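You operate a simulated robot arm through the tools that you are given. There is no shell and no other tool.

Carry out the task below with a simulated robot arm. There is one attempt and no reset: what you move stays moved.

Task
Put things in order on the top of the side table. At the end: the dryer cartridge from the top of the side table stands where the blue cloth stood; the yellow attenuator is on the brown carton (marked "CAPS"); the blue cloth is on the white result board; the orange spare radio stands where the dryer cartridge stood; whatever was shut is shut again. Leave all else as you found it, and nothing knocked over.

It is judged by the outcome, as a careful person would: the job done as asked, and still so three seconds after it is handed in. It fails if anything else is knocked over, pushed out of place, dropped, spilled or broken. A push-on lid holds only when it is set on centred and level and pressed home; a screw cap is set on level and turned clockwise until tight. Flat cloth is picked up by pressing the open fingertips on it (5 to 10 N) and closing them slowly along it; thin cloth reads only 2 to 8 mm in the jaws.

Robot
A 7-joint arm with a two-finger parallel gripper, fixed in place. Base frame: the origin is at the foot of the arm, x ahead of it, y to its left, z up; the work surface is at about z = 0. Readings come in mm, rad, newtons and seconds.
With the tool pointing down near the work surface it reaches from about 240 to 620 mm from the base axis. Its first joint turns from -1.152 to 1.152 rad. Payload 2.6 kg.
The tool frame sits at the grasp point between the pads (the TCP): z along the fingers, y along the line on which they close. The tips reach 30 mm beyond it. The gripper opens to 94 mm. The fingers are 28 mm wide and 10 mm thick; the gripper's body (50 by 96 mm) begins 55 mm behind the TCP.
Orientation is told as [roll, pitch, yaw] about the base's x, y, z axes, in that order, counted from this pose: with the fingers straight down and closing along the base's y, the tool's x points along the base's -x, its y along +y and its z along -z.

Tools
- The arm moves only by the tool servo_tool. Its argument "rows" is a list of rows, each a list of 6 numbers: the shift along the tool's x, y, z in mm, then the turn, a rotation vector about the tool's x, y, z in rad. In form: [[tx, ty, tz, wx, wy, wz], ...]. A call has 1 to 20 rows; each row shifts and turns the commanded pose from where the row before left it, along the tool's axes as they then stand. "fingers" is the finger opening in mm, from 0 to 94, set as the call begins (left out, the last holds). A row lasts 0.2 s, in which the tool goes at most 50 mm and 0.15 rad; a call with a longer step from one row to the next is refused whole, and so is a gripper value outside its range. Where a pose cannot be reached the arm comes as near as it can. A force on the tool above 40 N (or 10 N above the force at the start of the call, whichever is more), or a blocked arm, ends the call early, and 0.2 s more pass. Each finger travels about 72 mm/s and halts on what it meets, pressing with about 23 N; the grip force reading is that of the motor and also rises with nothing between the fingers. The clock runs only during rows and for 0.2 s after the last one: add rows that do not move to give the fingers time. The reply holds the time, the measured pose of the TCP, the force on the tool along the base axes, the opening and the grip force, in the units named above and with some noise, with the torque about the TCP (base axes, N m) and any sound that the robot's microphone picked up.
- Cameras (640 x 400 px; columns grow to the right, rows downward): "scene" is fixed at [51.8, 454.6, 557]; the picture's right is [-0.63, -0.78, 0.00], its down [-0.51, 0.42, -0.75] and it looks along [0.58, -0.47, -0.66] (base axes); focal length 340 px, centre (320, 200). "wrist" rides on the gripper at [76, 14, -103] in the tool frame; the picture's right is [-0.18, 0.98, 0.00], its down [-0.75, -0.14, -0.64] and it looks along [-0.63, -0.12, 0.77] (tool axes); focal length 243 px, centre (320, 200). There is no depth. A picture from a camera that has moved, and an enlarged one, comes with that camera's place and axes in the base frame and with its lens. The place of the scene camera against the robot may be out by one fixed shift of up to 18 mm in any direction.
- camera(camera): a new picture of that camera. No time passes.
- inspect(camera, box): a new picture of the part [left, top, right, bottom] of that camera's present view, enlarged. No time passes.
- finish_job(): hands the job in; it is judged then, once.

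Places have to be worked out from the pictures, the camera data and where the tool is seen. Open the gripper and draw the arm clear of the work before you hand the job in, unless the task says otherwise.

The tools are called by a JSON object that holds its "method" and its "body". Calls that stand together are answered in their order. servo_tool: Moves the arm, as the interface text tells. Its arguments: {"type":"object","properties":{"rows":{"type":"array","items":{"type":"array","items":{"type":"number"}}},"fingers":{"type":"number"}},"required":["rows"]} The other tools are called the same way: camera (camera) takes a picture; inspect (camera, box) takes an enlarged picture of a part of a camera's view; finish_job () hands the job in.

At the start:

```text
clock: 0.0
eef_pos: [396.4, 115.2, 290.1]
ee_rot: [0.0, -0.001, 0.0]
wrist_force: [0.5, -0.5, 0.1]
ft_torque: [-0.01, -0.01, 0.04]
grip_width: 93.7
finger_force: 0.0
```

scene: 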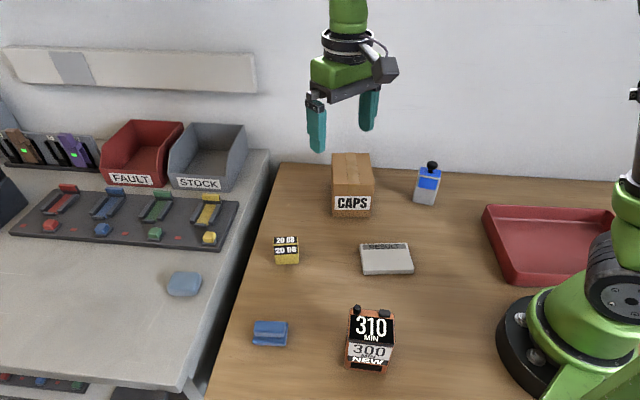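
wrist: 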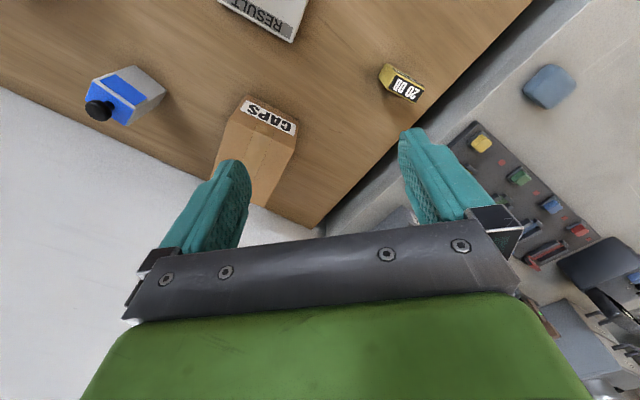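

The pictures show the carton, a blue/white bottle-like item, the yellow block, the board, a blue item and the orange radio. I'll look at enlarged views before moving anything.

{"method": "inspect", "body": {"camera": "scene", "box": [320, 140, 480, 240]}}

{"method": "inspect", "body": {"camera": "scene", "box": [220, 290, 420, 400]}}

{"method": "inspect", "body": {"camera": "scene", "box": [250, 210, 430, 310]}}

{"method": "inspect", "body": {"camera": "scene", "box": [0, 80, 260, 310]}}

```text
4.00 times, centred on (400, 190) of scene
camera zoom: at [51.8, 454.6, 557.0], right [-0.63, -0.78, 0.0], down [-0.51, 0.42, -0.75], along [0.58, -0.47, -0.66], focal length 1358 px, centre (0, 240)
```

zoom: 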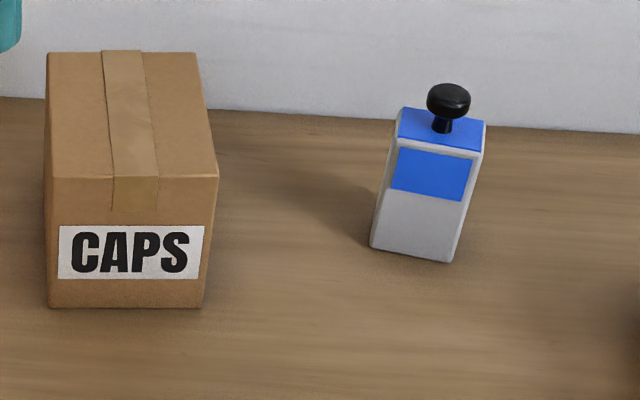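

```text
3.20 times, centred on (320, 345) of scene
camera zoom: at [51.8, 454.6, 557.0], right [-0.63, -0.78, 0.0], down [-0.51, 0.42, -0.75], along [0.58, -0.47, -0.66], focal length 1087 px, centre (320, -264)
```

zoom: 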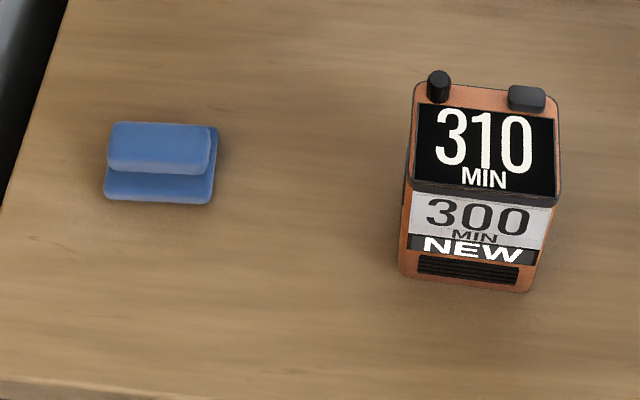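

```text
3.56 times, centred on (340, 260) of scene
camera zoom: at [51.8, 454.6, 557.0], right [-0.63, -0.78, 0.0], down [-0.51, 0.42, -0.75], along [0.58, -0.47, -0.66], focal length 1208 px, centre (249, -13)
```

zoom: 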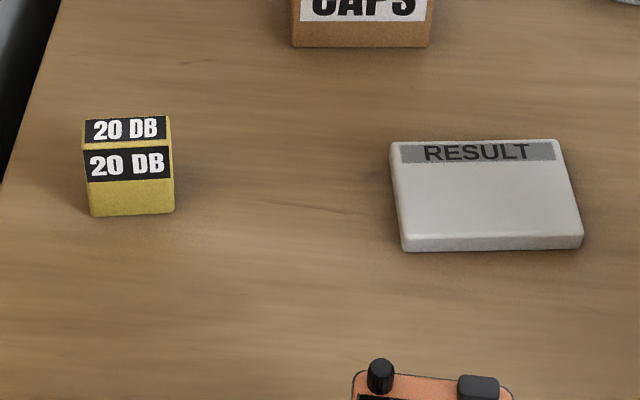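

```text
1.74 times, centred on (130, 195) of scene
camera zoom: at [51.8, 454.6, 557.0], right [-0.63, -0.78, 0.0], down [-0.51, 0.42, -0.75], along [0.58, -0.47, -0.66], focal length 591 px, centre (650, 209)
```

zoom: 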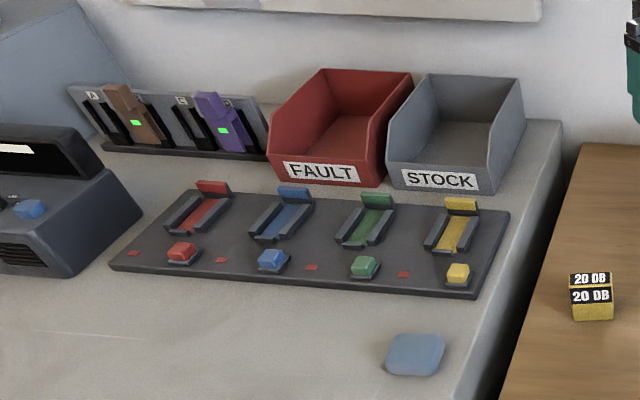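

The blue/white item with the black knob must be the dryer cartridge, and the folded blue item the cloth. The scene camera may be offset, so I'll use the wrist camera for places. First I move the arm high toward the cloth and radio side, turned 0.8 rad.

{"method": "servo_tool", "body": {"rows": [[27.7, 22.5, -8, 0, 0, 0], [27.7, 22.5, -8, 0, 0, 0], [27.7, 22.5, -8, 0, 0, 0], [27.7, 22.5, -8, 0, 0, 0], [27.7, 22.5, -8, 0, 0, 0], [27.7, 22.5, -8, 0, 0, 0], [0, 0, 0, 0, 0, -0.133], [0, 0, 0, 0, 0, -0.133], [0, 0, 0, 0, 0, -0.133], [0, 0, 0, 0, 0, -0.133], [0, 0, 0, 0, 0, -0.133], [0, 0, 0, 0, 0, -0.133], [0, 0, 0, 0, 0, 0], [0, 0, 0, 0, 0, 0]]}}

{"method": "camera", "body": {"camera": "wrist"}}

{"method": "camera", "body": {"camera": "scene"}}

```text
clock: 3.0
eef_pos: [229.1, 250.3, 337.2]
ee_rot: [-0.001, 0.001, 0.796]
wrist_force: [0.4, -0.2, -0.1]
ft_torque: [0.0, 0.01, 0.0]
grip_width: 94.1
finger_force: 0.1
```

```text
taken
camera wrist: at [167.5, 204.6, 440.1], right [-0.58, 0.82, 0.0], down [0.63, 0.44, 0.64], along [0.53, 0.37, -0.77], focal length 243 px, centre (320, 200)
```

wrist: 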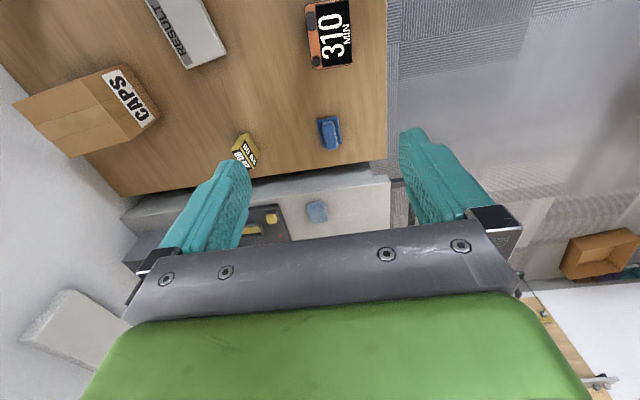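

```text
taken
```

scene: 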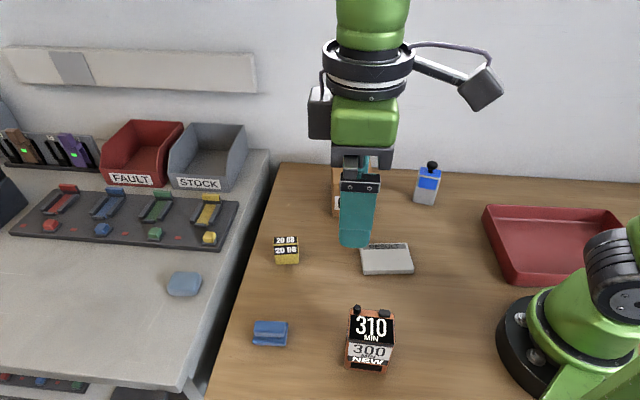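

The wrist view now shows the radio, the cloth, the attenuator, the board and the carton. I'll enlarge them for measuring.

{"method": "inspect", "body": {"camera": "wrist", "box": [290, 0, 390, 62]}}

{"method": "inspect", "body": {"camera": "wrist", "box": [290, 100, 370, 160]}}

{"method": "inspect", "body": {"camera": "wrist", "box": [130, 0, 290, 100]}}

{"method": "inspect", "body": {"camera": "wrist", "box": [0, 60, 160, 160]}}

```text
6.40 times, centred on (340, 31) of wrist
camera zoom: at [167.5, 204.6, 440.1], right [-0.58, 0.82, 0.0], down [0.63, 0.44, 0.64], along [0.53, 0.37, -0.77], focal length 1553 px, centre (192, 1282)
```

zoom: 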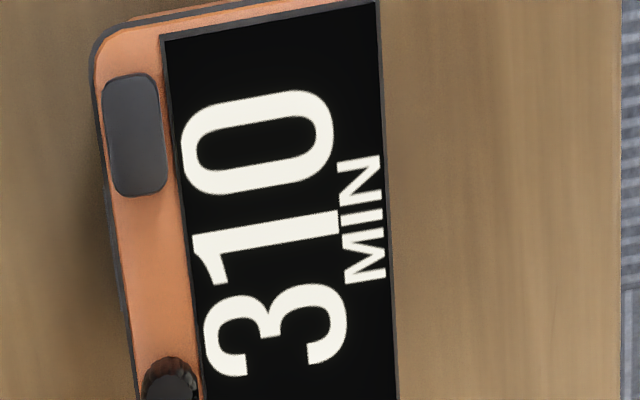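

```text
6.67 times, centred on (330, 130) of wrist
camera zoom: at [167.5, 204.6, 440.1], right [-0.58, 0.82, 0.0], down [0.63, 0.44, 0.64], along [0.53, 0.37, -0.77], focal length 1618 px, centre (253, 667)
```

zoom: 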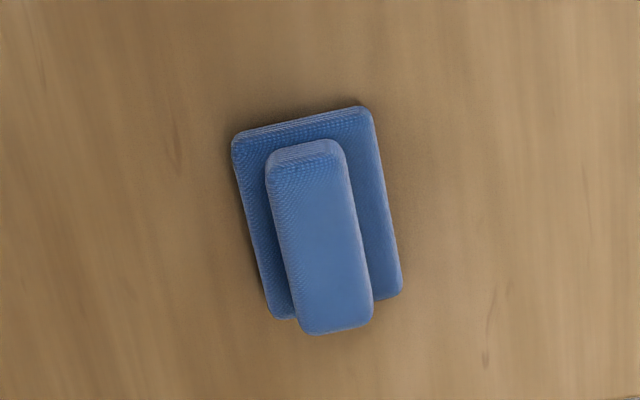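

```text
4.00 times, centred on (210, 50) of wrist
camera zoom: at [167.5, 204.6, 440.1], right [-0.58, 0.82, 0.0], down [0.63, 0.44, 0.64], along [0.53, 0.37, -0.77], focal length 970 px, centre (760, 800)
```

zoom: 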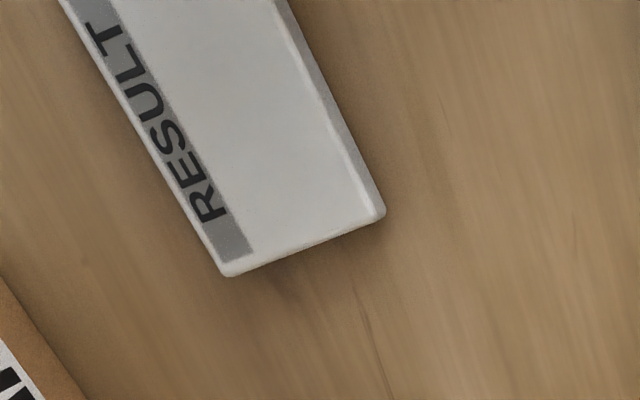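

```text
4.00 times, centred on (80, 110) of wrist
camera zoom: at [167.5, 204.6, 440.1], right [-0.58, 0.82, 0.0], down [0.63, 0.44, 0.64], along [0.53, 0.37, -0.77], focal length 970 px, centre (1280, 560)
```

zoom: 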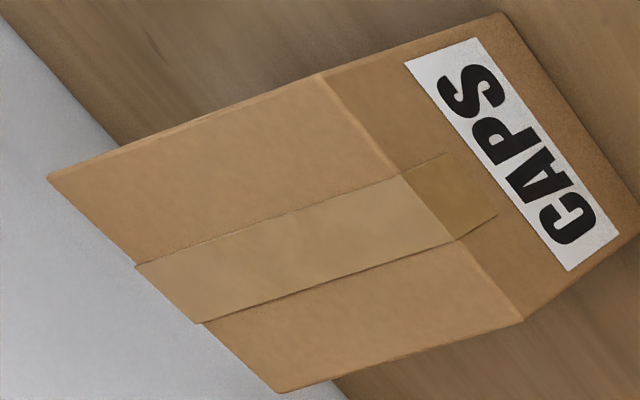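

Estimated places from the wrist view: cloth centre about (319, 332), board centre about (303, 63), and carton top centre about (488, -7) at z ≈ 98. The attenuator is near (435, 219), about 47×28×52 mm. I go above the attenuator with the fingers lined up along its thin side.

{"method": "servo_tool", "body": {"rows": [[-20.3, -28.1, 17.8, 0, 0, 0], [-20.3, -28.1, 17.8, 0, 0, 0], [-20.3, -28.1, 17.8, 0, 0, 0], [-20.3, -28.1, 17.8, 0, 0, 0], [-20.3, -28.1, 17.8, 0, 0, 0], [-20.3, -28.1, 17.8, 0, 0, 0], [0, 0, 0, 0, 0, -0.082], [0, 0, 0, 0, 0, -0.082], [0, 0, 0, 0, 0, 0], [0, 0, 0, 0, 0, 0]]}}

{"method": "camera", "body": {"camera": "wrist"}}

```text
clock: 5.2
eef_pos: [435.5, 218.9, 230.2]
ee_rot: [0.0, 0.001, 0.964]
wrist_force: [0.0, -0.7, 0.2]
ft_torque: [-0.03, 0.01, 0.0]
grip_width: 94.0
finger_force: 0.1
```

```text
taken
camera wrist: at [381.3, 164.0, 332.5], right [-0.7, 0.71, 0.0], down [0.55, 0.54, 0.64], along [0.46, 0.45, -0.77], focal length 243 px, centre (320, 200)
```

wrist: 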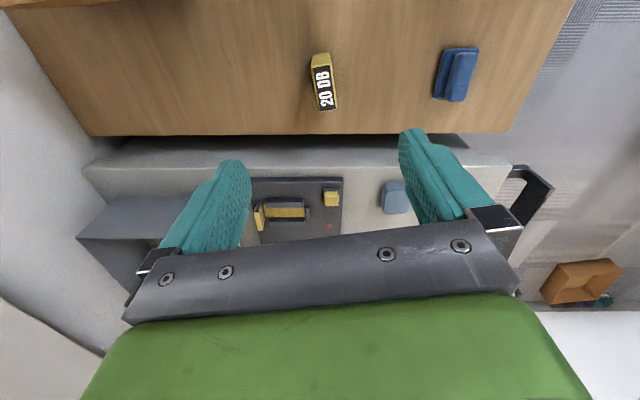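

{"method": "inspect", "body": {"camera": "wrist", "box": [290, 40, 370, 120]}}

{"method": "inspect", "body": {"camera": "wrist", "box": [410, 30, 510, 110]}}

```text
5.00 times, centred on (330, 80) of wrist
camera zoom: at [381.3, 164.0, 332.5], right [-0.7, 0.71, 0.0], down [0.55, 0.54, 0.64], along [0.46, 0.45, -0.77], focal length 1213 px, centre (270, 800)
```

zoom: 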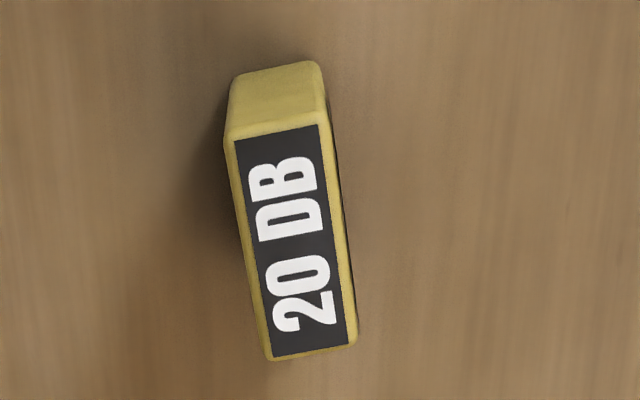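

```text
5.00 times, centred on (460, 70) of wrist
camera zoom: at [381.3, 164.0, 332.5], right [-0.7, 0.71, 0.0], down [0.55, 0.54, 0.64], along [0.46, 0.45, -0.77], focal length 1213 px, centre (-380, 850)
```

zoom: 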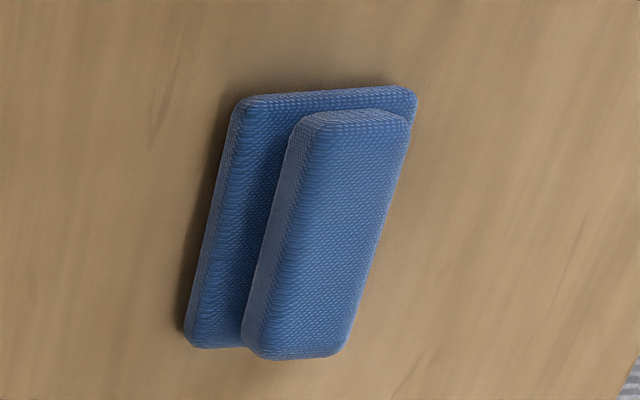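

The attenuator top centre comes out near (432.5, 221), about 20×45 mm and 55–60 mm tall, with yaw 0.967 fitting its sides. I descend with the fingers half open so the pads straddle the thin sides at TCP z ≈ 40.

{"method": "servo_tool", "body": {"rows": [[0, 3.6, 20, 0, 0, 0], [0, 0, 30, 0, 0, 0], [0, 0, 30, 0, 0, 0], [0, 0, 30, 0, 0, 0], [0, 0, 25, 0, 0, 0], [0, 0, 20, 0, 0, 0], [0, 0, 15, 0, 0, 0], [0, 0, 0, 0, 0, 0]], "fingers": 60}}

{"method": "camera", "body": {"camera": "wrist"}}

{"method": "camera", "body": {"camera": "scene"}}

```text
clock: 7.0
eef_pos: [431.8, 220.2, 60.6]
ee_rot: [0.0, 0.0, 0.962]
wrist_force: [-0.4, 0.1, -0.1]
ft_torque: [0.03, 0.01, 0.05]
grip_width: 59.9
finger_force: 0.1
```

```text
taken
camera wrist: at [377.9, 166.0, 162.8], right [-0.7, 0.71, 0.0], down [0.55, 0.54, 0.64], along [0.46, 0.45, -0.77], focal length 243 px, centre (320, 200)
```

wrist: 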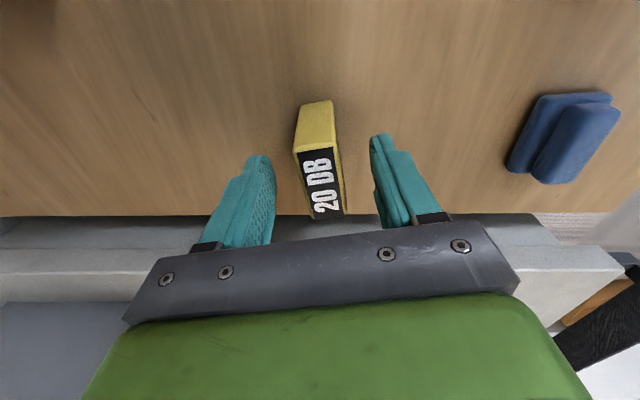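

```text
taken
```

scene: 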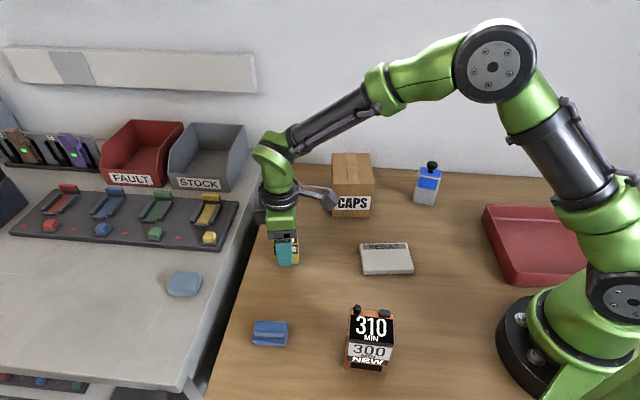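

The block sits between the fingers and its top is about z = 55. I lower another 24 mm and close on it.

{"method": "servo_tool", "body": {"rows": [[0, 0, 8, 0, 0, 0], [0, 0, 8, 0, 0, 0], [0, 0, 8, 0, 0, 0], [0, 0, 0, 0, 0, 0]]}}

{"method": "servo_tool", "body": {"rows": [[0, 0, 0, 0, 0, 0], [0, 0, 0, 0, 0, 0], [0, 0, 0, 0, 0, 0], [0, 0, 0, 0, 0, 0]], "fingers": 8}}

{"method": "camera", "body": {"camera": "wrist"}}

```text
clock: 8.0
eef_pos: [433.6, 220.0, 36.0]
ee_rot: [-0.001, 0.001, 0.961]
wrist_force: [-0.1, 0.4, 0.5]
ft_torque: [-0.02, 0.02, 0.0]
grip_width: 59.9
finger_force: 0.0
```

```text
clock: 9.0
eef_pos: [430.7, 219.8, 37.2]
ee_rot: [-0.001, 0.001, 0.961]
wrist_force: [-0.1, -0.4, -0.1]
ft_torque: [0.01, 0.01, 0.01]
grip_width: 25.8
finger_force: 22.9
```

```text
taken
camera wrist: at [378.1, 165.6, 139.1], right [-0.7, 0.71, 0.0], down [0.55, 0.54, 0.64], along [0.46, 0.45, -0.77], focal length 243 px, centre (320, 200)
```

wrist: 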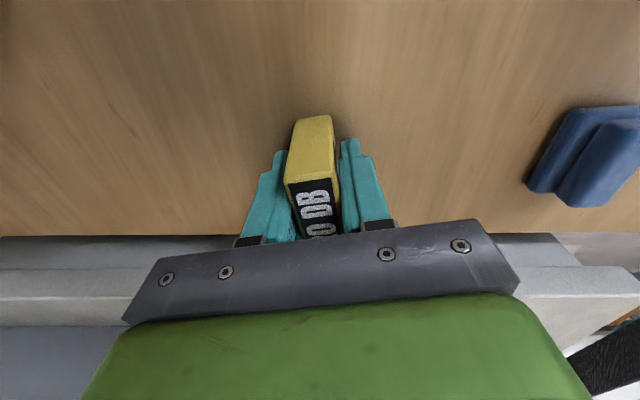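

The grip holds at 25.8 mm, so I lift and carry the attenuator above the carton top.

{"method": "servo_tool", "body": {"rows": [[0, 0, -15, 0, 0, 0], [0, 0, -30, 0, 0, 0], [0, 0, -40, 0, 0, 0], [0, 0, -40, 0, 0, 0], [0, 0, -40, 0, 0, 0], [19.2, -21.95, 0, 0, 0, 0], [19.2, -21.95, 0, 0, 0, 0], [19.2, -21.95, 0, 0, 0, 0], [19.2, -21.95, 0, 0, 0, 0], [19.2, -21.95, 0, 0, 0, 0], [19.2, -21.95, 0, 0, 0, 0], [19.2, -21.95, 0, 0, 0, 0], [19.2, -21.95, 0, 0, 0, 0], [0, 0, 0, 0, 0, 0], [0, 0, 0, 0, 0, 0]]}}

{"method": "camera", "body": {"camera": "wrist"}}

{"method": "camera", "body": {"camera": "scene"}}

```text
clock: 12.2
eef_pos: [488.9, -4.3, 200.6]
ee_rot: [-0.002, 0.001, 0.964]
wrist_force: [0.5, -0.2, -0.9]
ft_torque: [0.0, -0.01, 0.0]
grip_width: 26.0
finger_force: 23.2
```

```text
taken
camera wrist: at [434.9, -60.2, 303.2], right [-0.7, 0.71, 0.0], down [0.55, 0.54, 0.64], along [0.46, 0.45, -0.77], focal length 243 px, centre (320, 200)
```

wrist: 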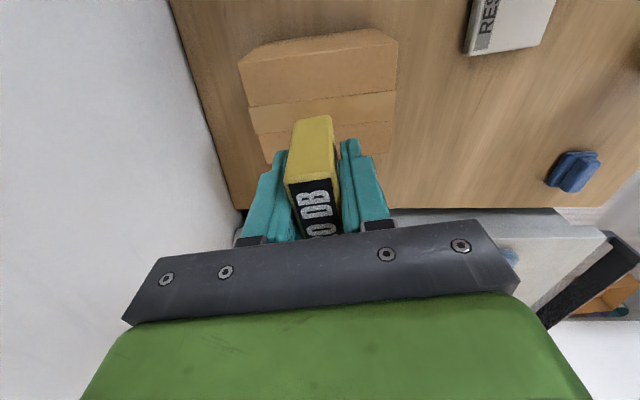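

```text
taken
```

scene: 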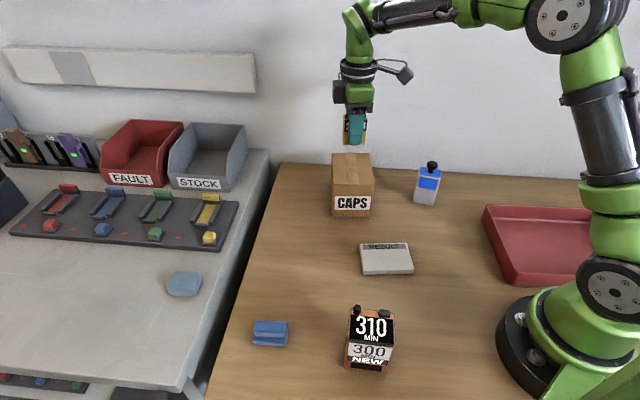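

The view matches my estimate of the carton's top corners. I lower to just above the top and then come down slowly.

{"method": "servo_tool", "body": {"rows": [[0, 0, 20, 0, 0, 0], [0, 0, 20, 0, 0, 0], [0, 0, 14, 0, 0, 0], [0, 0, 4, 0, 0, 0], [0, 0, 0, 0, 0, 0]]}}

{"method": "servo_tool", "body": {"rows": [[0, 0, 2, 0, 0, 0], [0, 0, 2, 0, 0, 0], [0, 0, 1, 0, 0, 0], [0, 0, 0, 0, 0, 0]]}}

{"method": "inspect", "body": {"camera": "scene", "box": [310, 90, 410, 220]}}

```text
clock: 13.4
eef_pos: [488.7, -5.8, 143.6]
ee_rot: [0.002, 0.0, 0.962]
wrist_force: [0.3, 0.2, -2.0]
ft_torque: [-0.01, 0.03, 0.0]
grip_width: 26.0
finger_force: 23.4
```

```text
clock: 14.4
eef_pos: [487.3, -5.5, 137.8]
ee_rot: [0.001, 0.001, 0.962]
wrist_force: [-0.6, -0.8, -0.8]
ft_torque: [-0.02, -0.04, -0.03]
grip_width: 25.9
finger_force: 22.8
```

```text
3.08 times, centred on (360, 155) of scene
camera zoom: at [51.8, 454.6, 557.0], right [-0.63, -0.78, 0.0], down [-0.51, 0.42, -0.75], along [0.58, -0.47, -0.66], focal length 1045 px, centre (197, 338)
```

zoom: 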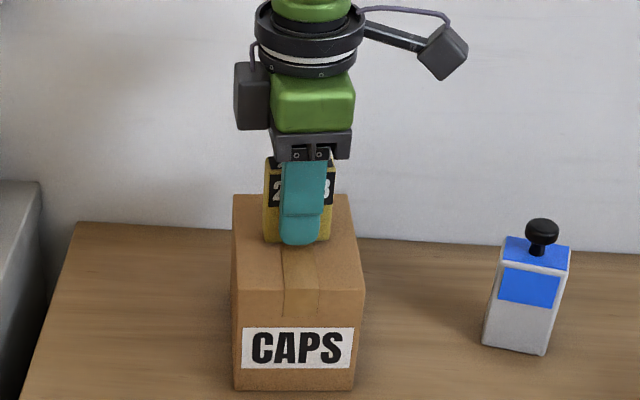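

There is no contact force yet at z ≈ 138, so I continue in 1 mm steps.

{"method": "servo_tool", "body": {"rows": [[0, 0, 1, 0, 0, 0], [0, 0, 1, 0, 0, 0], [0, 0, 0, 0, 0, 0]]}}

{"method": "servo_tool", "body": {"rows": [[0, 0, 1, 0, 0, 0], [0, 0, 1, 0, 0, 0], [0, 0, 0, 0, 0, 0]]}}

```text
clock: 15.2
eef_pos: [489.6, -5.7, 137.6]
ee_rot: [0.001, -0.001, 0.962]
wrist_force: [-1.1, -0.3, -0.5]
ft_torque: [0.02, 0.01, -0.01]
grip_width: 26.0
finger_force: 23.2
```

```text
clock: 16.0
eef_pos: [490.0, -4.1, 137.9]
ee_rot: [-0.002, -0.004, 0.961]
wrist_force: [-5.0, -1.4, 17.5]
ft_torque: [-0.1, 0.24, -0.02]
grip_width: 26.2
finger_force: 22.7
```

Contact shows (17.5 N up), so the block is resting on the carton. I ease up 1 mm, then open and check.

{"method": "servo_tool", "body": {"rows": [[0, 0, -1, 0, 0, 0], [0, 0, 0, 0, 0, 0]]}}

{"method": "servo_tool", "body": {"rows": [[0, 0, 0, 0, 0, 0], [0, 0, 0, 0, 0, 0], [0, 0, 0, 0, 0, 0], [0, 0, 0, 0, 0, 0]], "fingers": 60}}

{"method": "camera", "body": {"camera": "wrist"}}

```text
clock: 16.6
eef_pos: [489.9, -5.9, 136.4]
ee_rot: [-0.002, -0.001, 0.962]
wrist_force: [2.5, -0.5, 11.5]
ft_torque: [0.01, -0.1, 0.0]
grip_width: 26.0
finger_force: 23.2
```

```text
clock: 17.6
eef_pos: [489.3, -4.4, 136.8]
ee_rot: [0.001, 0.0, 0.961]
wrist_force: [0.3, -0.1, -0.3]
ft_torque: [-0.01, -0.03, 0.01]
grip_width: 60.1
finger_force: 0.1
```

```text
taken
camera wrist: at [434.8, -60.3, 238.5], right [-0.7, 0.71, 0.0], down [0.55, 0.54, 0.64], along [0.46, 0.45, -0.77], focal length 243 px, centre (320, 200)
```

wrist: 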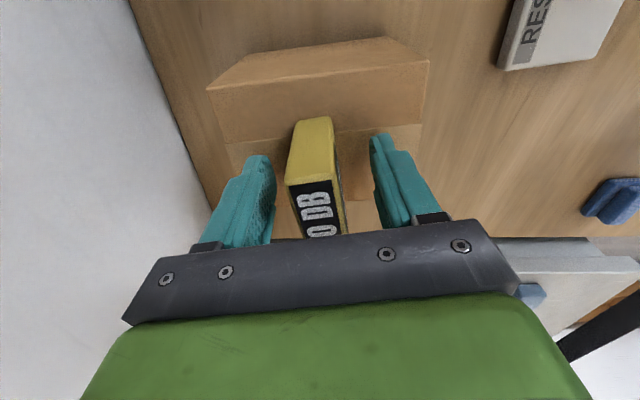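

The attenuator stands free on the carton. I go straight up, and then over to the cloth to look at it closely.

{"method": "servo_tool", "body": {"rows": [[0, 0, -10, 0, 0, 0], [0, 0, -30, 0, 0, 0], [0, 0, -40, 0, 0, 0], [0, 0, -30, 0, 0, 0], [-17.85, 33.2, 0, 0, 0, 0], [-17.85, 33.2, 0, 0, 0, 0], [-17.85, 33.2, 0, 0, 0, 0], [-17.85, 33.2, 0, 0, 0, 0], [-17.85, 33.2, 0, 0, 0, 0], [-17.85, 33.2, 0, 0, 0, 0], [-17.85, 33.2, 0, 0, 0, 0], [-17.85, 33.2, 0, 0, 0, 0], [-17.85, 33.2, 0, 0, 0, 0], [-17.85, 33.2, 0, 0, 0, 0], [0, 0, 25, 0, 0, 0.09], [0, 0, 25, 0, 0, 0], [0, 0, 25, 0, 0, 0], [0, 0, 0, 0, 0, 0], [0, 0, 0, 0, 0, 0]]}}

{"method": "camera", "body": {"camera": "wrist"}}

{"method": "camera", "body": {"camera": "scene"}}

```text
clock: 21.6
eef_pos: [319.8, 331.9, 171.3]
ee_rot: [0.001, -0.001, 0.871]
wrist_force: [-0.5, -0.8, 0.1]
ft_torque: [-0.02, -0.01, -0.04]
grip_width: 59.8
finger_force: 0.0
```

```text
taken
camera wrist: at [261.0, 281.7, 273.7], right [-0.63, 0.77, 0.0], down [0.59, 0.49, 0.64], along [0.5, 0.41, -0.77], focal length 243 px, centre (320, 200)
```

wrist: 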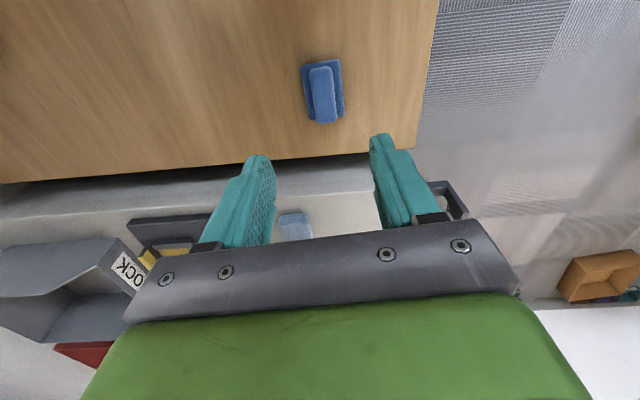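

```text
taken
```

scene: 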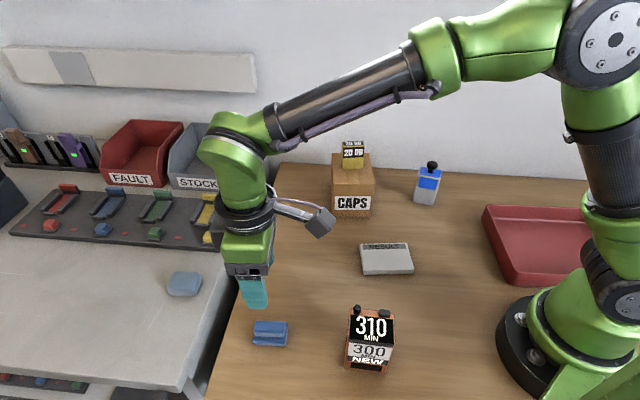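

{"method": "inspect", "body": {"camera": "wrist", "box": [280, 40, 370, 140]}}

{"method": "inspect", "body": {"camera": "scene", "box": [235, 300, 305, 360]}}

{"method": "inspect", "body": {"camera": "scene", "box": [310, 130, 460, 230]}}

```text
4.00 times, centred on (325, 90) of wrist
camera zoom: at [261.0, 281.7, 273.7], right [-0.63, 0.77, 0.0], down [0.59, 0.49, 0.64], along [0.5, 0.41, -0.77], focal length 970 px, centre (300, 640)
```

zoom: 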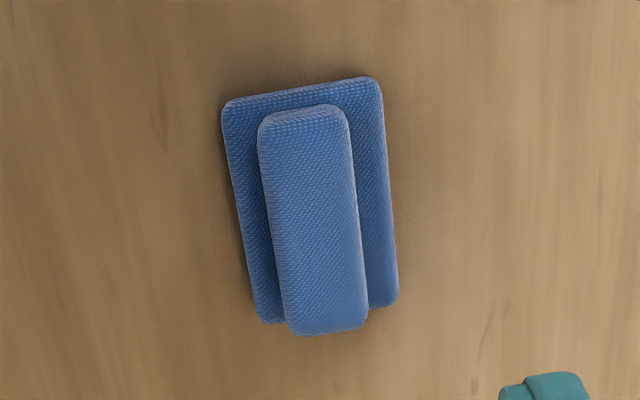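

```text
6.67 times, centred on (270, 330) of scene
camera zoom: at [51.8, 454.6, 557.0], right [-0.63, -0.78, 0.0], down [-0.51, 0.42, -0.75], along [0.58, -0.47, -0.66], focal length 2264 px, centre (653, -667)
```

zoom: 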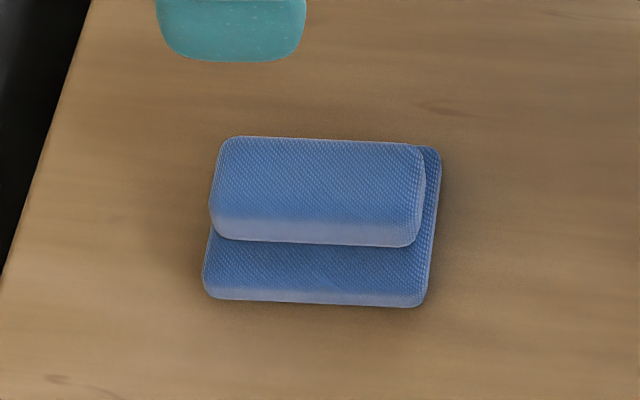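

```text
4.00 times, centred on (385, 180) of scene
camera zoom: at [51.8, 454.6, 557.0], right [-0.63, -0.78, 0.0], down [-0.51, 0.42, -0.75], along [0.58, -0.47, -0.66], focal length 1358 px, centre (60, 280)
```

zoom: 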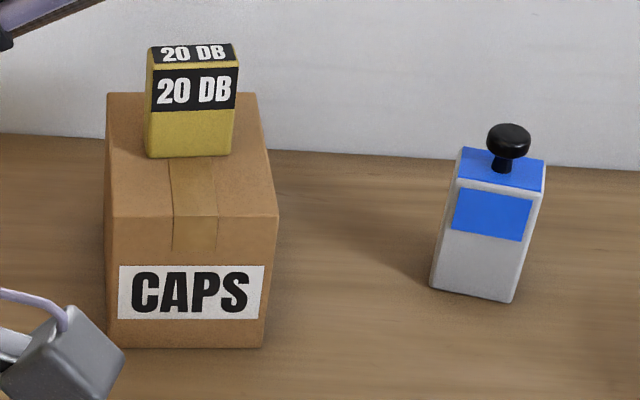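

The cloth is a 38×54 mm base pad (about 8 mm thick) with a 21 mm wide fold on top. Its centre is about (319, 333.5), and its long axis fits yaw 0.84. I'll straddle the upper fold with a narrow opening and come down above it.

{"method": "servo_tool", "body": {"rows": [[-0.8, 1.6, 15, 0, 0, 0.033], [0, 0, 30, 0, 0, 0], [0, 0, 30, 0, 0, 0], [0, 0, 25, 0, 0, 0], [0, 0, 8, 0, 0, 0], [0, 0, 0, 0, 0, 0]], "fingers": 36}}

{"method": "camera", "body": {"camera": "wrist"}}

{"method": "inspect", "body": {"camera": "scene", "box": [215, 260, 325, 360]}}

```text
clock: 23.0
eef_pos: [317.3, 331.9, 63.5]
ee_rot: [0.0, 0.0, 0.837]
wrist_force: [0.1, -0.2, 0.8]
ft_torque: [-0.01, 0.03, -0.03]
grip_width: 35.9
finger_force: 0.1
```

```text
taken
camera wrist: at [256.5, 285.8, 165.4], right [-0.61, 0.79, 0.0], down [0.61, 0.47, 0.64], along [0.51, 0.39, -0.77], focal length 243 px, centre (320, 200)
```

wrist: 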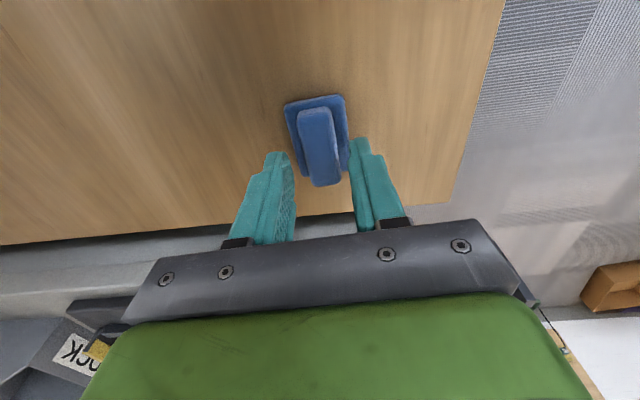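

```text
4.00 times, centred on (270, 310) of scene
camera zoom: at [51.8, 454.6, 557.0], right [-0.63, -0.78, 0.0], down [-0.51, 0.42, -0.75], along [0.58, -0.47, -0.66], focal length 1358 px, centre (520, -240)
```

zoom: 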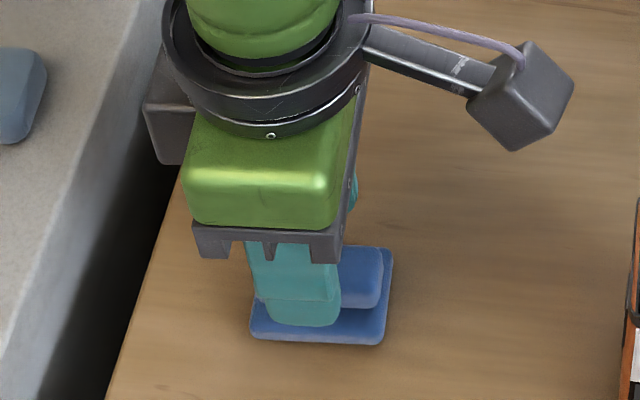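

Alignment is good: the fold lies between the fingertips. I lower in small steps until the tips lightly touch the base layer.

{"method": "servo_tool", "body": {"rows": [[0, 0, 8, 0, 0, 0], [0, 0, 8, 0, 0, 0], [0, 0, 3, 0, 0, 0], [0, 0, 0, 0, 0, 0]]}}

{"method": "servo_tool", "body": {"rows": [[0, 0, 2, 0, 0, 0], [0, 0, 1, 0, 0, 0], [0, 0, 0, 0, 0, 0]]}}

{"method": "inspect", "body": {"camera": "scene", "box": [235, 300, 305, 360]}}

{"method": "camera", "body": {"camera": "wrist"}}

```text
clock: 24.0
eef_pos: [317.9, 333.4, 43.7]
ee_rot: [0.001, 0.001, 0.838]
wrist_force: [0.4, -0.5, 0.2]
ft_torque: [0.02, -0.03, 0.0]
grip_width: 36.1
finger_force: 0.1
```

```text
clock: 24.8
eef_pos: [318.6, 333.1, 41.2]
ee_rot: [0.0, -0.003, 0.84]
wrist_force: [-1.9, -2.1, 9.7]
ft_torque: [-0.11, 0.09, -0.02]
grip_width: 36.0
finger_force: 0.1
```

```text
6.67 times, centred on (270, 330) of scene
camera zoom: at [51.8, 454.5, 557.0], right [-0.63, -0.78, 0.0], down [-0.51, 0.42, -0.75], along [0.58, -0.47, -0.66], focal length 2264 px, centre (653, -667)
```

zoom: 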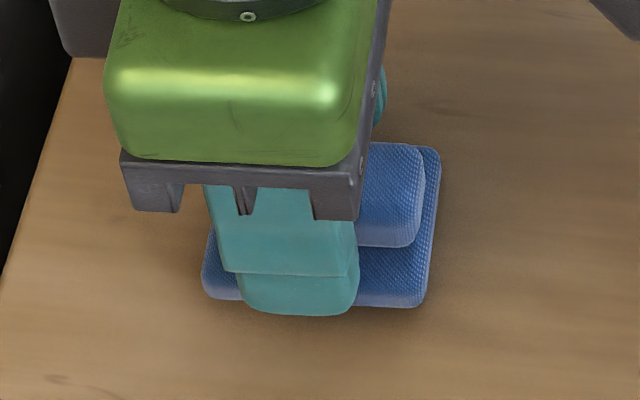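

```text
taken
camera wrist: at [257.6, 285.8, 144.0], right [-0.61, 0.79, 0.0], down [0.61, 0.47, 0.64], along [0.51, 0.39, -0.77], focal length 243 px, centre (320, 200)
```

wrist: 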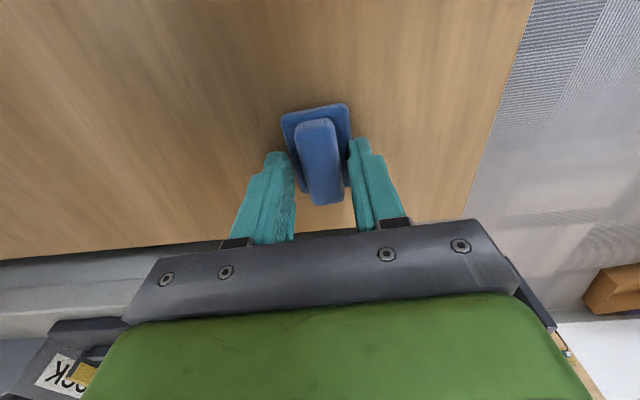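

The tips press the base layer with about 10 N. I now close in small steps along it onto the fold.

{"method": "servo_tool", "body": {"rows": [[0, 0, -0.3, 0, 0, 0], [0, 0, 0, 0, 0, 0]], "fingers": 31}}

{"method": "servo_tool", "body": {"rows": [[0, 0, 0, 0, 0, 0], [0, 0, 0, 0, 0, 0]], "fingers": 27}}

{"method": "servo_tool", "body": {"rows": [[0, 0, 0, 0, 0, 0], [0, 0, 0, 0, 0, 0]], "fingers": 23}}

{"method": "servo_tool", "body": {"rows": [[0, 0, 0, 0, 0, 0], [0, 0, 0, 0, 0, 0]], "fingers": 19}}

{"method": "camera", "body": {"camera": "wrist"}}

```text
clock: 25.4
eef_pos: [317.5, 333.4, 42.4]
ee_rot: [0.001, -0.002, 0.84]
wrist_force: [1.2, 1.2, 7.2]
ft_torque: [0.06, -0.07, -0.02]
grip_width: 33.8
finger_force: 1.8
```

```text
clock: 26.0
eef_pos: [318.6, 333.4, 41.8]
ee_rot: [-0.001, -0.002, 0.838]
wrist_force: [1.1, 0.5, 9.0]
ft_torque: [0.03, -0.02, -0.02]
grip_width: 30.2
finger_force: 2.5
```

```text
clock: 26.6
eef_pos: [318.6, 333.2, 42.0]
ee_rot: [0.001, -0.001, 0.839]
wrist_force: [0.0, -0.1, 10.4]
ft_torque: [-0.03, 0.04, -0.04]
grip_width: 27.1
finger_force: 3.9
```

```text
clock: 27.2
eef_pos: [318.5, 333.1, 42.1]
ee_rot: [0.001, 0.0, 0.838]
wrist_force: [-1.3, 0.4, 11.2]
ft_torque: [0.02, 0.05, 0.03]
grip_width: 23.2
finger_force: 3.5
```

```text
taken
camera wrist: at [257.1, 285.8, 144.1], right [-0.61, 0.79, 0.0], down [0.61, 0.47, 0.64], along [0.51, 0.39, -0.77], focal length 243 px, centre (320, 200)
```

wrist: 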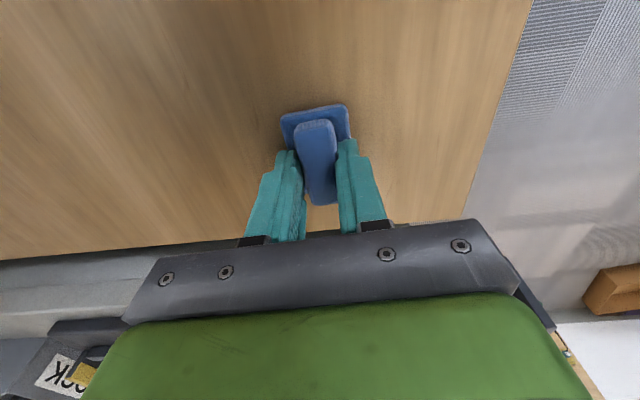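

The fingers are reaching the fold at 23 mm. I keep closing and watch the grip.

{"method": "servo_tool", "body": {"rows": [[0, 0, 0, 0, 0, 0], [0, 0, 0, 0, 0, 0], [0, 0, 0, 0, 0, 0]], "fingers": 14}}

{"method": "servo_tool", "body": {"rows": [[0, 0, 0, 0, 0, 0], [0, 0, 0, 0, 0, 0], [0, 0, 0, 0, 0, 0]], "fingers": 6}}

{"method": "camera", "body": {"camera": "wrist"}}

```text
clock: 28.0
eef_pos: [317.8, 333.4, 41.0]
ee_rot: [-0.001, 0.0, 0.841]
wrist_force: [-2.7, 2.4, 11.3]
ft_torque: [0.07, 0.07, -0.01]
grip_width: 20.7
finger_force: 22.7
```

```text
clock: 28.8
eef_pos: [317.9, 334.8, 41.8]
ee_rot: [0.0, 0.0, 0.838]
wrist_force: [-2.0, 2.4, 11.5]
ft_torque: [0.07, 0.07, -0.02]
grip_width: 20.7
finger_force: 22.8
```

```text
taken
camera wrist: at [257.0, 285.9, 144.1], right [-0.61, 0.79, 0.0], down [0.61, 0.47, 0.64], along [0.51, 0.39, -0.77], focal length 243 px, centre (320, 200)
```

wrist: 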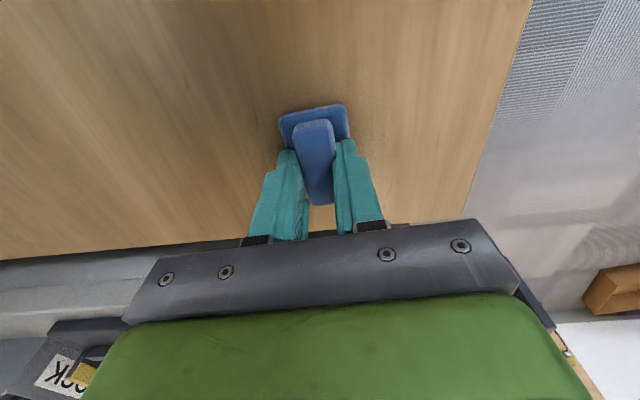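

The cloth is held at 20.7 mm with 23 N. I lift slowly and check that it comes along.

{"method": "servo_tool", "body": {"rows": [[0, 0, -5, 0, 0, 0], [0, 0, -10, 0, 0, 0], [0, 0, -20, 0, 0, 0], [0, 0, -30, 0, 0, 0], [0, 0, 0, 0, 0, 0]]}}

{"method": "camera", "body": {"camera": "wrist"}}

{"method": "camera", "body": {"camera": "scene"}}

```text
clock: 30.0
eef_pos: [319.5, 332.6, 106.7]
ee_rot: [0.0, 0.0, 0.84]
wrist_force: [0.3, 0.1, -1.0]
ft_torque: [0.03, 0.02, -0.03]
grip_width: 21.0
finger_force: 23.3
```

```text
taken
camera wrist: at [258.1, 286.0, 209.2], right [-0.61, 0.79, 0.0], down [0.61, 0.47, 0.64], along [0.51, 0.39, -0.77], focal length 243 px, centre (320, 200)
```

wrist: 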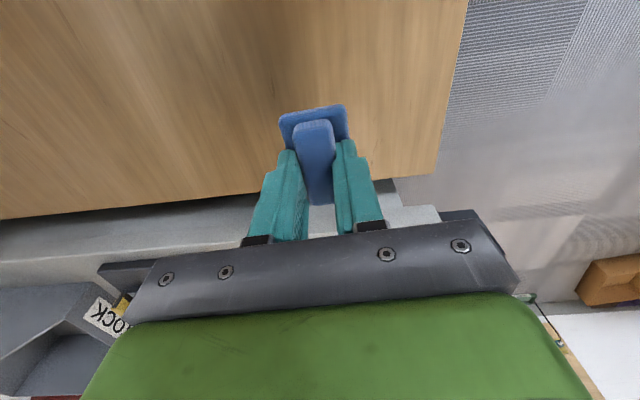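

```text
taken
```

scene: 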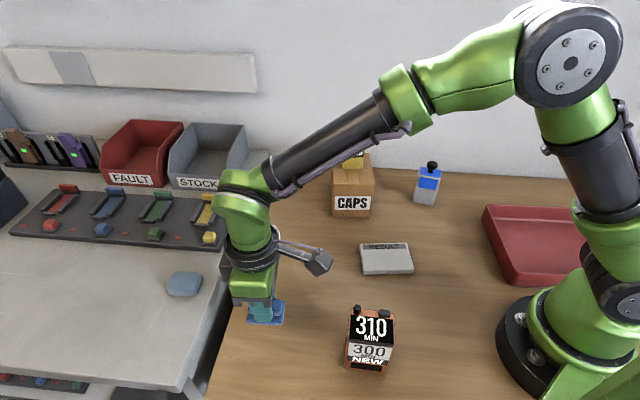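

The cloth came up cleanly. I raise it and carry it above the board, turning to the board's direction.

{"method": "servo_tool", "body": {"rows": [[0, 0, -30, 0, 0, 0], [0, 0, -40, 0, 0, 0], [0, 0, -40, 0, 0, 0], [23.5, -18.75, 0, 0, 0, 0], [23.5, -18.75, 0, 0, 0, 0], [23.5, -18.75, 0, 0, 0, 0], [23.5, -18.75, 0, 0, 0, 0], [23.5, -18.75, 0, 0, 0, 0], [23.5, -18.75, 0, 0, 0, 0], [23.5, -18.75, 0, 0, 0, 0], [23.5, -18.75, 0, 0, 0, 0], [23.5, -18.75, 0, 0, 0, 0], [0, 0, 0, 0, 0, -0.08], [0, 0, 0, 0, 0, 0], [0, 0, 0, 0, 0, 0]]}}

{"method": "camera", "body": {"camera": "wrist"}}

{"method": "camera", "body": {"camera": "scene"}}

```text
clock: 33.2
eef_pos: [303.8, 62.6, 217.1]
ee_rot: [0.0, 0.0, 0.917]
wrist_force: [-0.1, -1.0, -0.2]
ft_torque: [0.01, 0.01, 0.02]
grip_width: 20.6
finger_force: 23.4
```

```text
taken
camera wrist: at [246.6, 9.7, 318.9], right [-0.67, 0.74, 0.0], down [0.57, 0.51, 0.64], along [0.48, 0.43, -0.77], focal length 243 px, centre (320, 200)
```

wrist: 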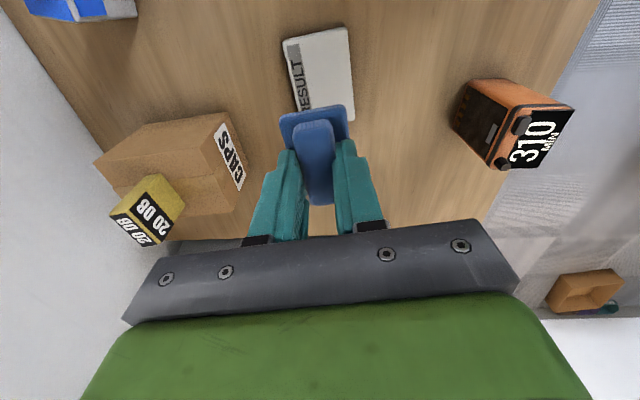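

```text
taken
```

scene: 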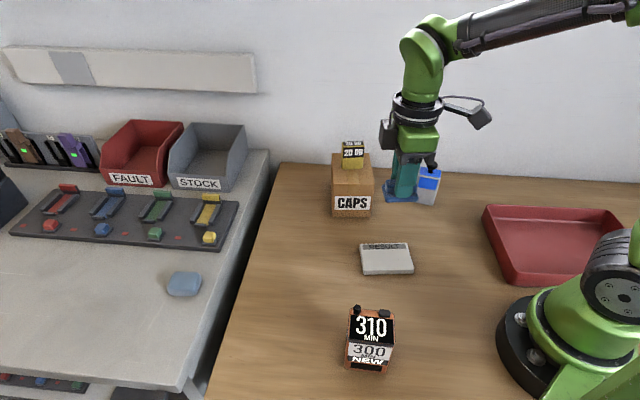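

The board shows up clearly below the cloth. I'll enlarge to measure it, and the radio too.

{"method": "inspect", "body": {"camera": "wrist", "box": [265, 10, 375, 130]}}

{"method": "inspect", "body": {"camera": "wrist", "box": [440, 60, 600, 180]}}

{"method": "inspect", "body": {"camera": "wrist", "box": [80, 100, 260, 260]}}

```text
3.33 times, centred on (320, 70) of wrist
camera zoom: at [246.6, 9.7, 318.9], right [-0.67, 0.74, 0.0], down [0.57, 0.51, 0.64], along [0.48, 0.43, -0.77], focal length 809 px, centre (320, 633)
```

zoom: 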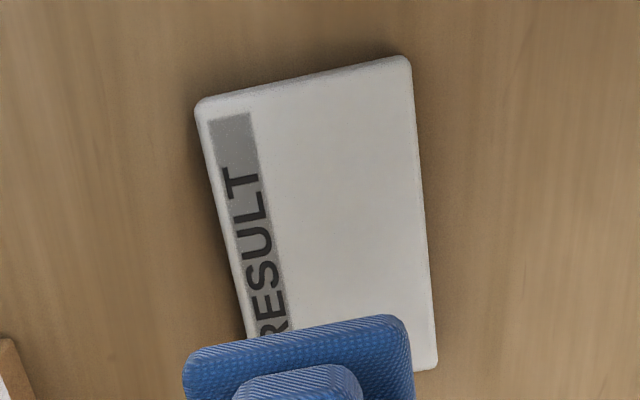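

```text
3.33 times, centred on (520, 120) of wrist
camera zoom: at [246.6, 9.7, 318.9], right [-0.67, 0.74, 0.0], down [0.57, 0.51, 0.64], along [0.48, 0.43, -0.77], focal length 809 px, centre (-347, 467)
```

zoom: 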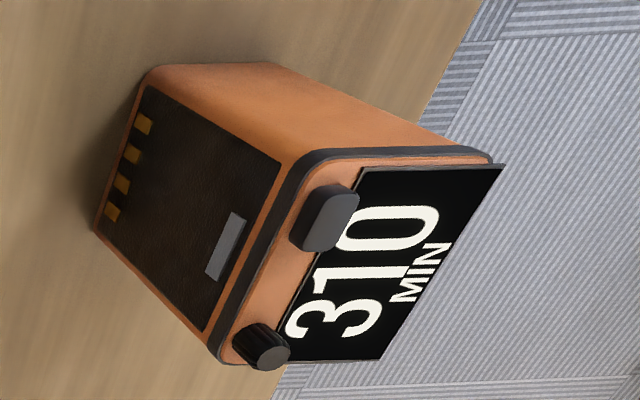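

```text
2.50 times, centred on (170, 180) of wrist
camera zoom: at [246.6, 9.7, 318.9], right [-0.67, 0.74, 0.0], down [0.57, 0.51, 0.64], along [0.48, 0.43, -0.77], focal length 606 px, centre (695, 250)
```

zoom: 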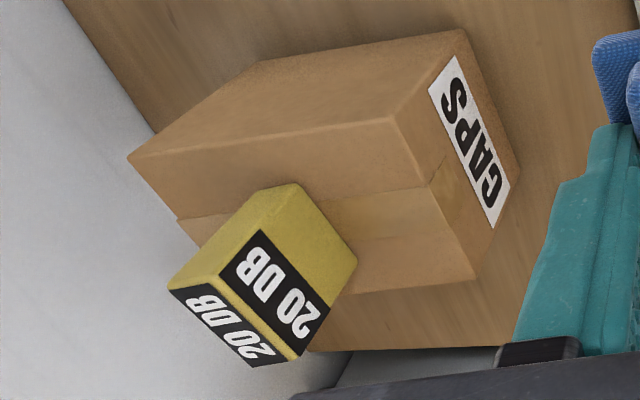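

The board centre comes out at (304, 64.5) with its long axis at 0.913 rad, and the attenuator sits well on the carton. I lower the cloth toward the board centre.

{"method": "servo_tool", "body": {"rows": [[-1.8, 1, 20, 0, 0, 0], [0, 0, 35, 0, 0, 0], [0, 0, 35, 0, 0, 0], [0, 0, 35, 0, 0, 0], [0, 0, 20, 0, 0, 0], [0, 0, 10, 0, 0, 0], [0, 0, 0, 0, 0, 0]]}}

{"method": "camera", "body": {"camera": "wrist"}}

{"method": "inspect", "body": {"camera": "scene", "box": [330, 200, 450, 300]}}

```text
clock: 34.8
eef_pos: [302.0, 64.3, 61.6]
ee_rot: [-0.001, -0.001, 0.917]
wrist_force: [0.2, 0.0, -0.5]
ft_torque: [-0.02, -0.03, 0.01]
grip_width: 20.8
finger_force: 22.9
```

```text
taken
camera wrist: at [245.6, 11.5, 164.4], right [-0.67, 0.74, 0.0], down [0.57, 0.51, 0.64], along [0.48, 0.43, -0.77], focal length 243 px, centre (320, 200)
```

wrist: 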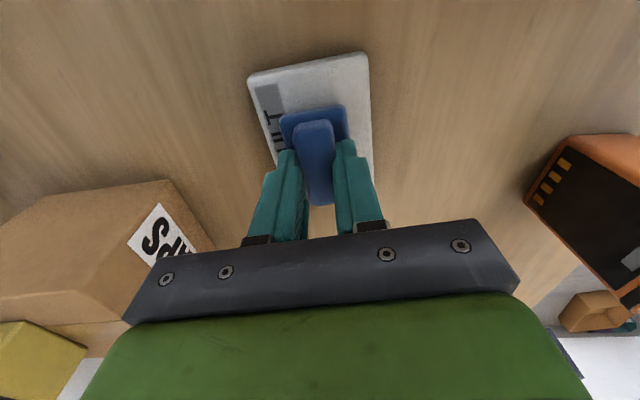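

```text
4.00 times, centred on (390, 250) of scene
camera zoom: at [51.8, 454.6, 557.0], right [-0.63, -0.78, 0.0], down [-0.51, 0.42, -0.75], along [0.58, -0.47, -0.66], focal length 1358 px, centre (40, 0)
```

zoom: 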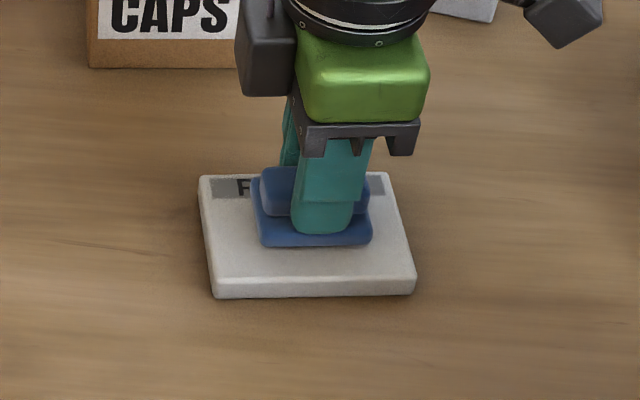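

The cloth is centred over the board. I lower it slowly until contact.

{"method": "servo_tool", "body": {"rows": [[0, 0, 3, 0, 0, 0], [0, 0, 2, 0, 0, 0], [0, 0, 1, 0, 0, 0], [0, 0, 0, 0, 0, 0]]}}

{"method": "servo_tool", "body": {"rows": [[0, 0, 1, 0, 0, 0], [0, 0, 1, 0, 0, 0], [0, 0, 0, 0, 0, 0]]}}

{"method": "servo_tool", "body": {"rows": [[0, 0, 1, 0, 0, 0], [0, 0, 0, 0, 0, 0]]}}

```text
clock: 35.6
eef_pos: [303.6, 64.9, 57.3]
ee_rot: [-0.003, -0.002, 0.916]
wrist_force: [-4.0, -1.7, 13.2]
ft_torque: [-0.1, 0.13, 0.0]
grip_width: 20.7
finger_force: 23.1
stopped in row 4: the force on the tool passed its limit at 45 N (the readings are from after the stop); the commanded pose is now the measured one
```

```text
clock: 36.2
eef_pos: [303.5, 64.9, 57.3]
ee_rot: [-0.004, -0.005, 0.912]
wrist_force: [-4.2, -1.0, 12.0]
ft_torque: [-0.1, 0.2, -0.03]
grip_width: 20.6
finger_force: 23.0
stopped in row 2: the force on the tool passed its limit at 44 N (the readings are from after the stop); the commanded pose is now the measured one
```

```text
clock: 36.8
eef_pos: [304.9, 65.5, 56.6]
ee_rot: [-0.006, -0.006, 0.914]
wrist_force: [-7.5, 0.7, 38.9]
ft_torque: [-0.14, 0.5, -0.04]
grip_width: 20.9
finger_force: 23.3
```

The cloth made contact at about z = 57, so the board is thicker than I judged. I ease off the pressure before releasing.

{"method": "servo_tool", "body": {"rows": [[0, 0, -0.8, 0, 0, 0], [0, 0, -0.4, 0, 0, 0], [0, 0, 0, 0, 0, 0]]}}

{"method": "inspect", "body": {"camera": "scene", "box": [330, 200, 450, 300]}}

{"method": "camera", "body": {"camera": "wrist"}}

```text
clock: 37.6
eef_pos: [304.0, 64.9, 57.8]
ee_rot: [-0.006, -0.005, 0.918]
wrist_force: [2.9, 4.4, 22.1]
ft_torque: [0.11, -0.07, 0.01]
grip_width: 20.5
finger_force: 23.0
```

```text
4.00 times, centred on (390, 250) of scene
camera zoom: at [51.8, 454.5, 557.0], right [-0.63, -0.78, 0.0], down [-0.51, 0.42, -0.75], along [0.58, -0.47, -0.66], focal length 1358 px, centre (40, 0)
```

zoom: 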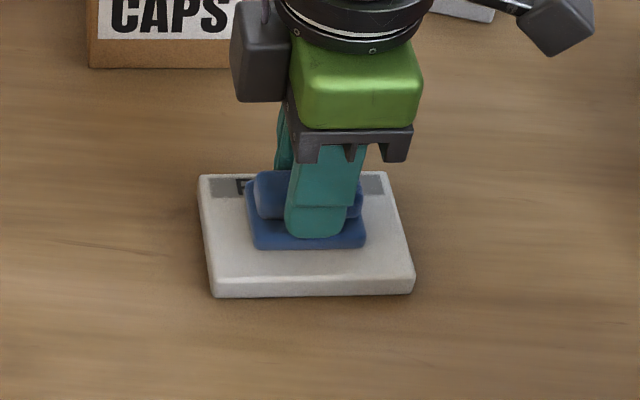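

```text
taken
camera wrist: at [247.1, 12.5, 159.2], right [-0.67, 0.74, 0.0], down [0.57, 0.51, 0.65], along [0.48, 0.43, -0.76], focal length 243 px, centre (320, 200)
```

wrist: 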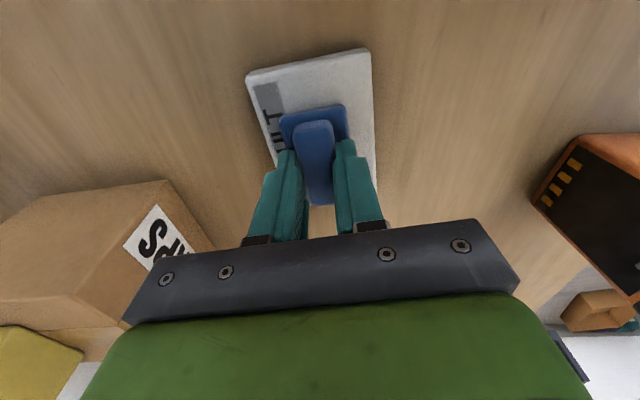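

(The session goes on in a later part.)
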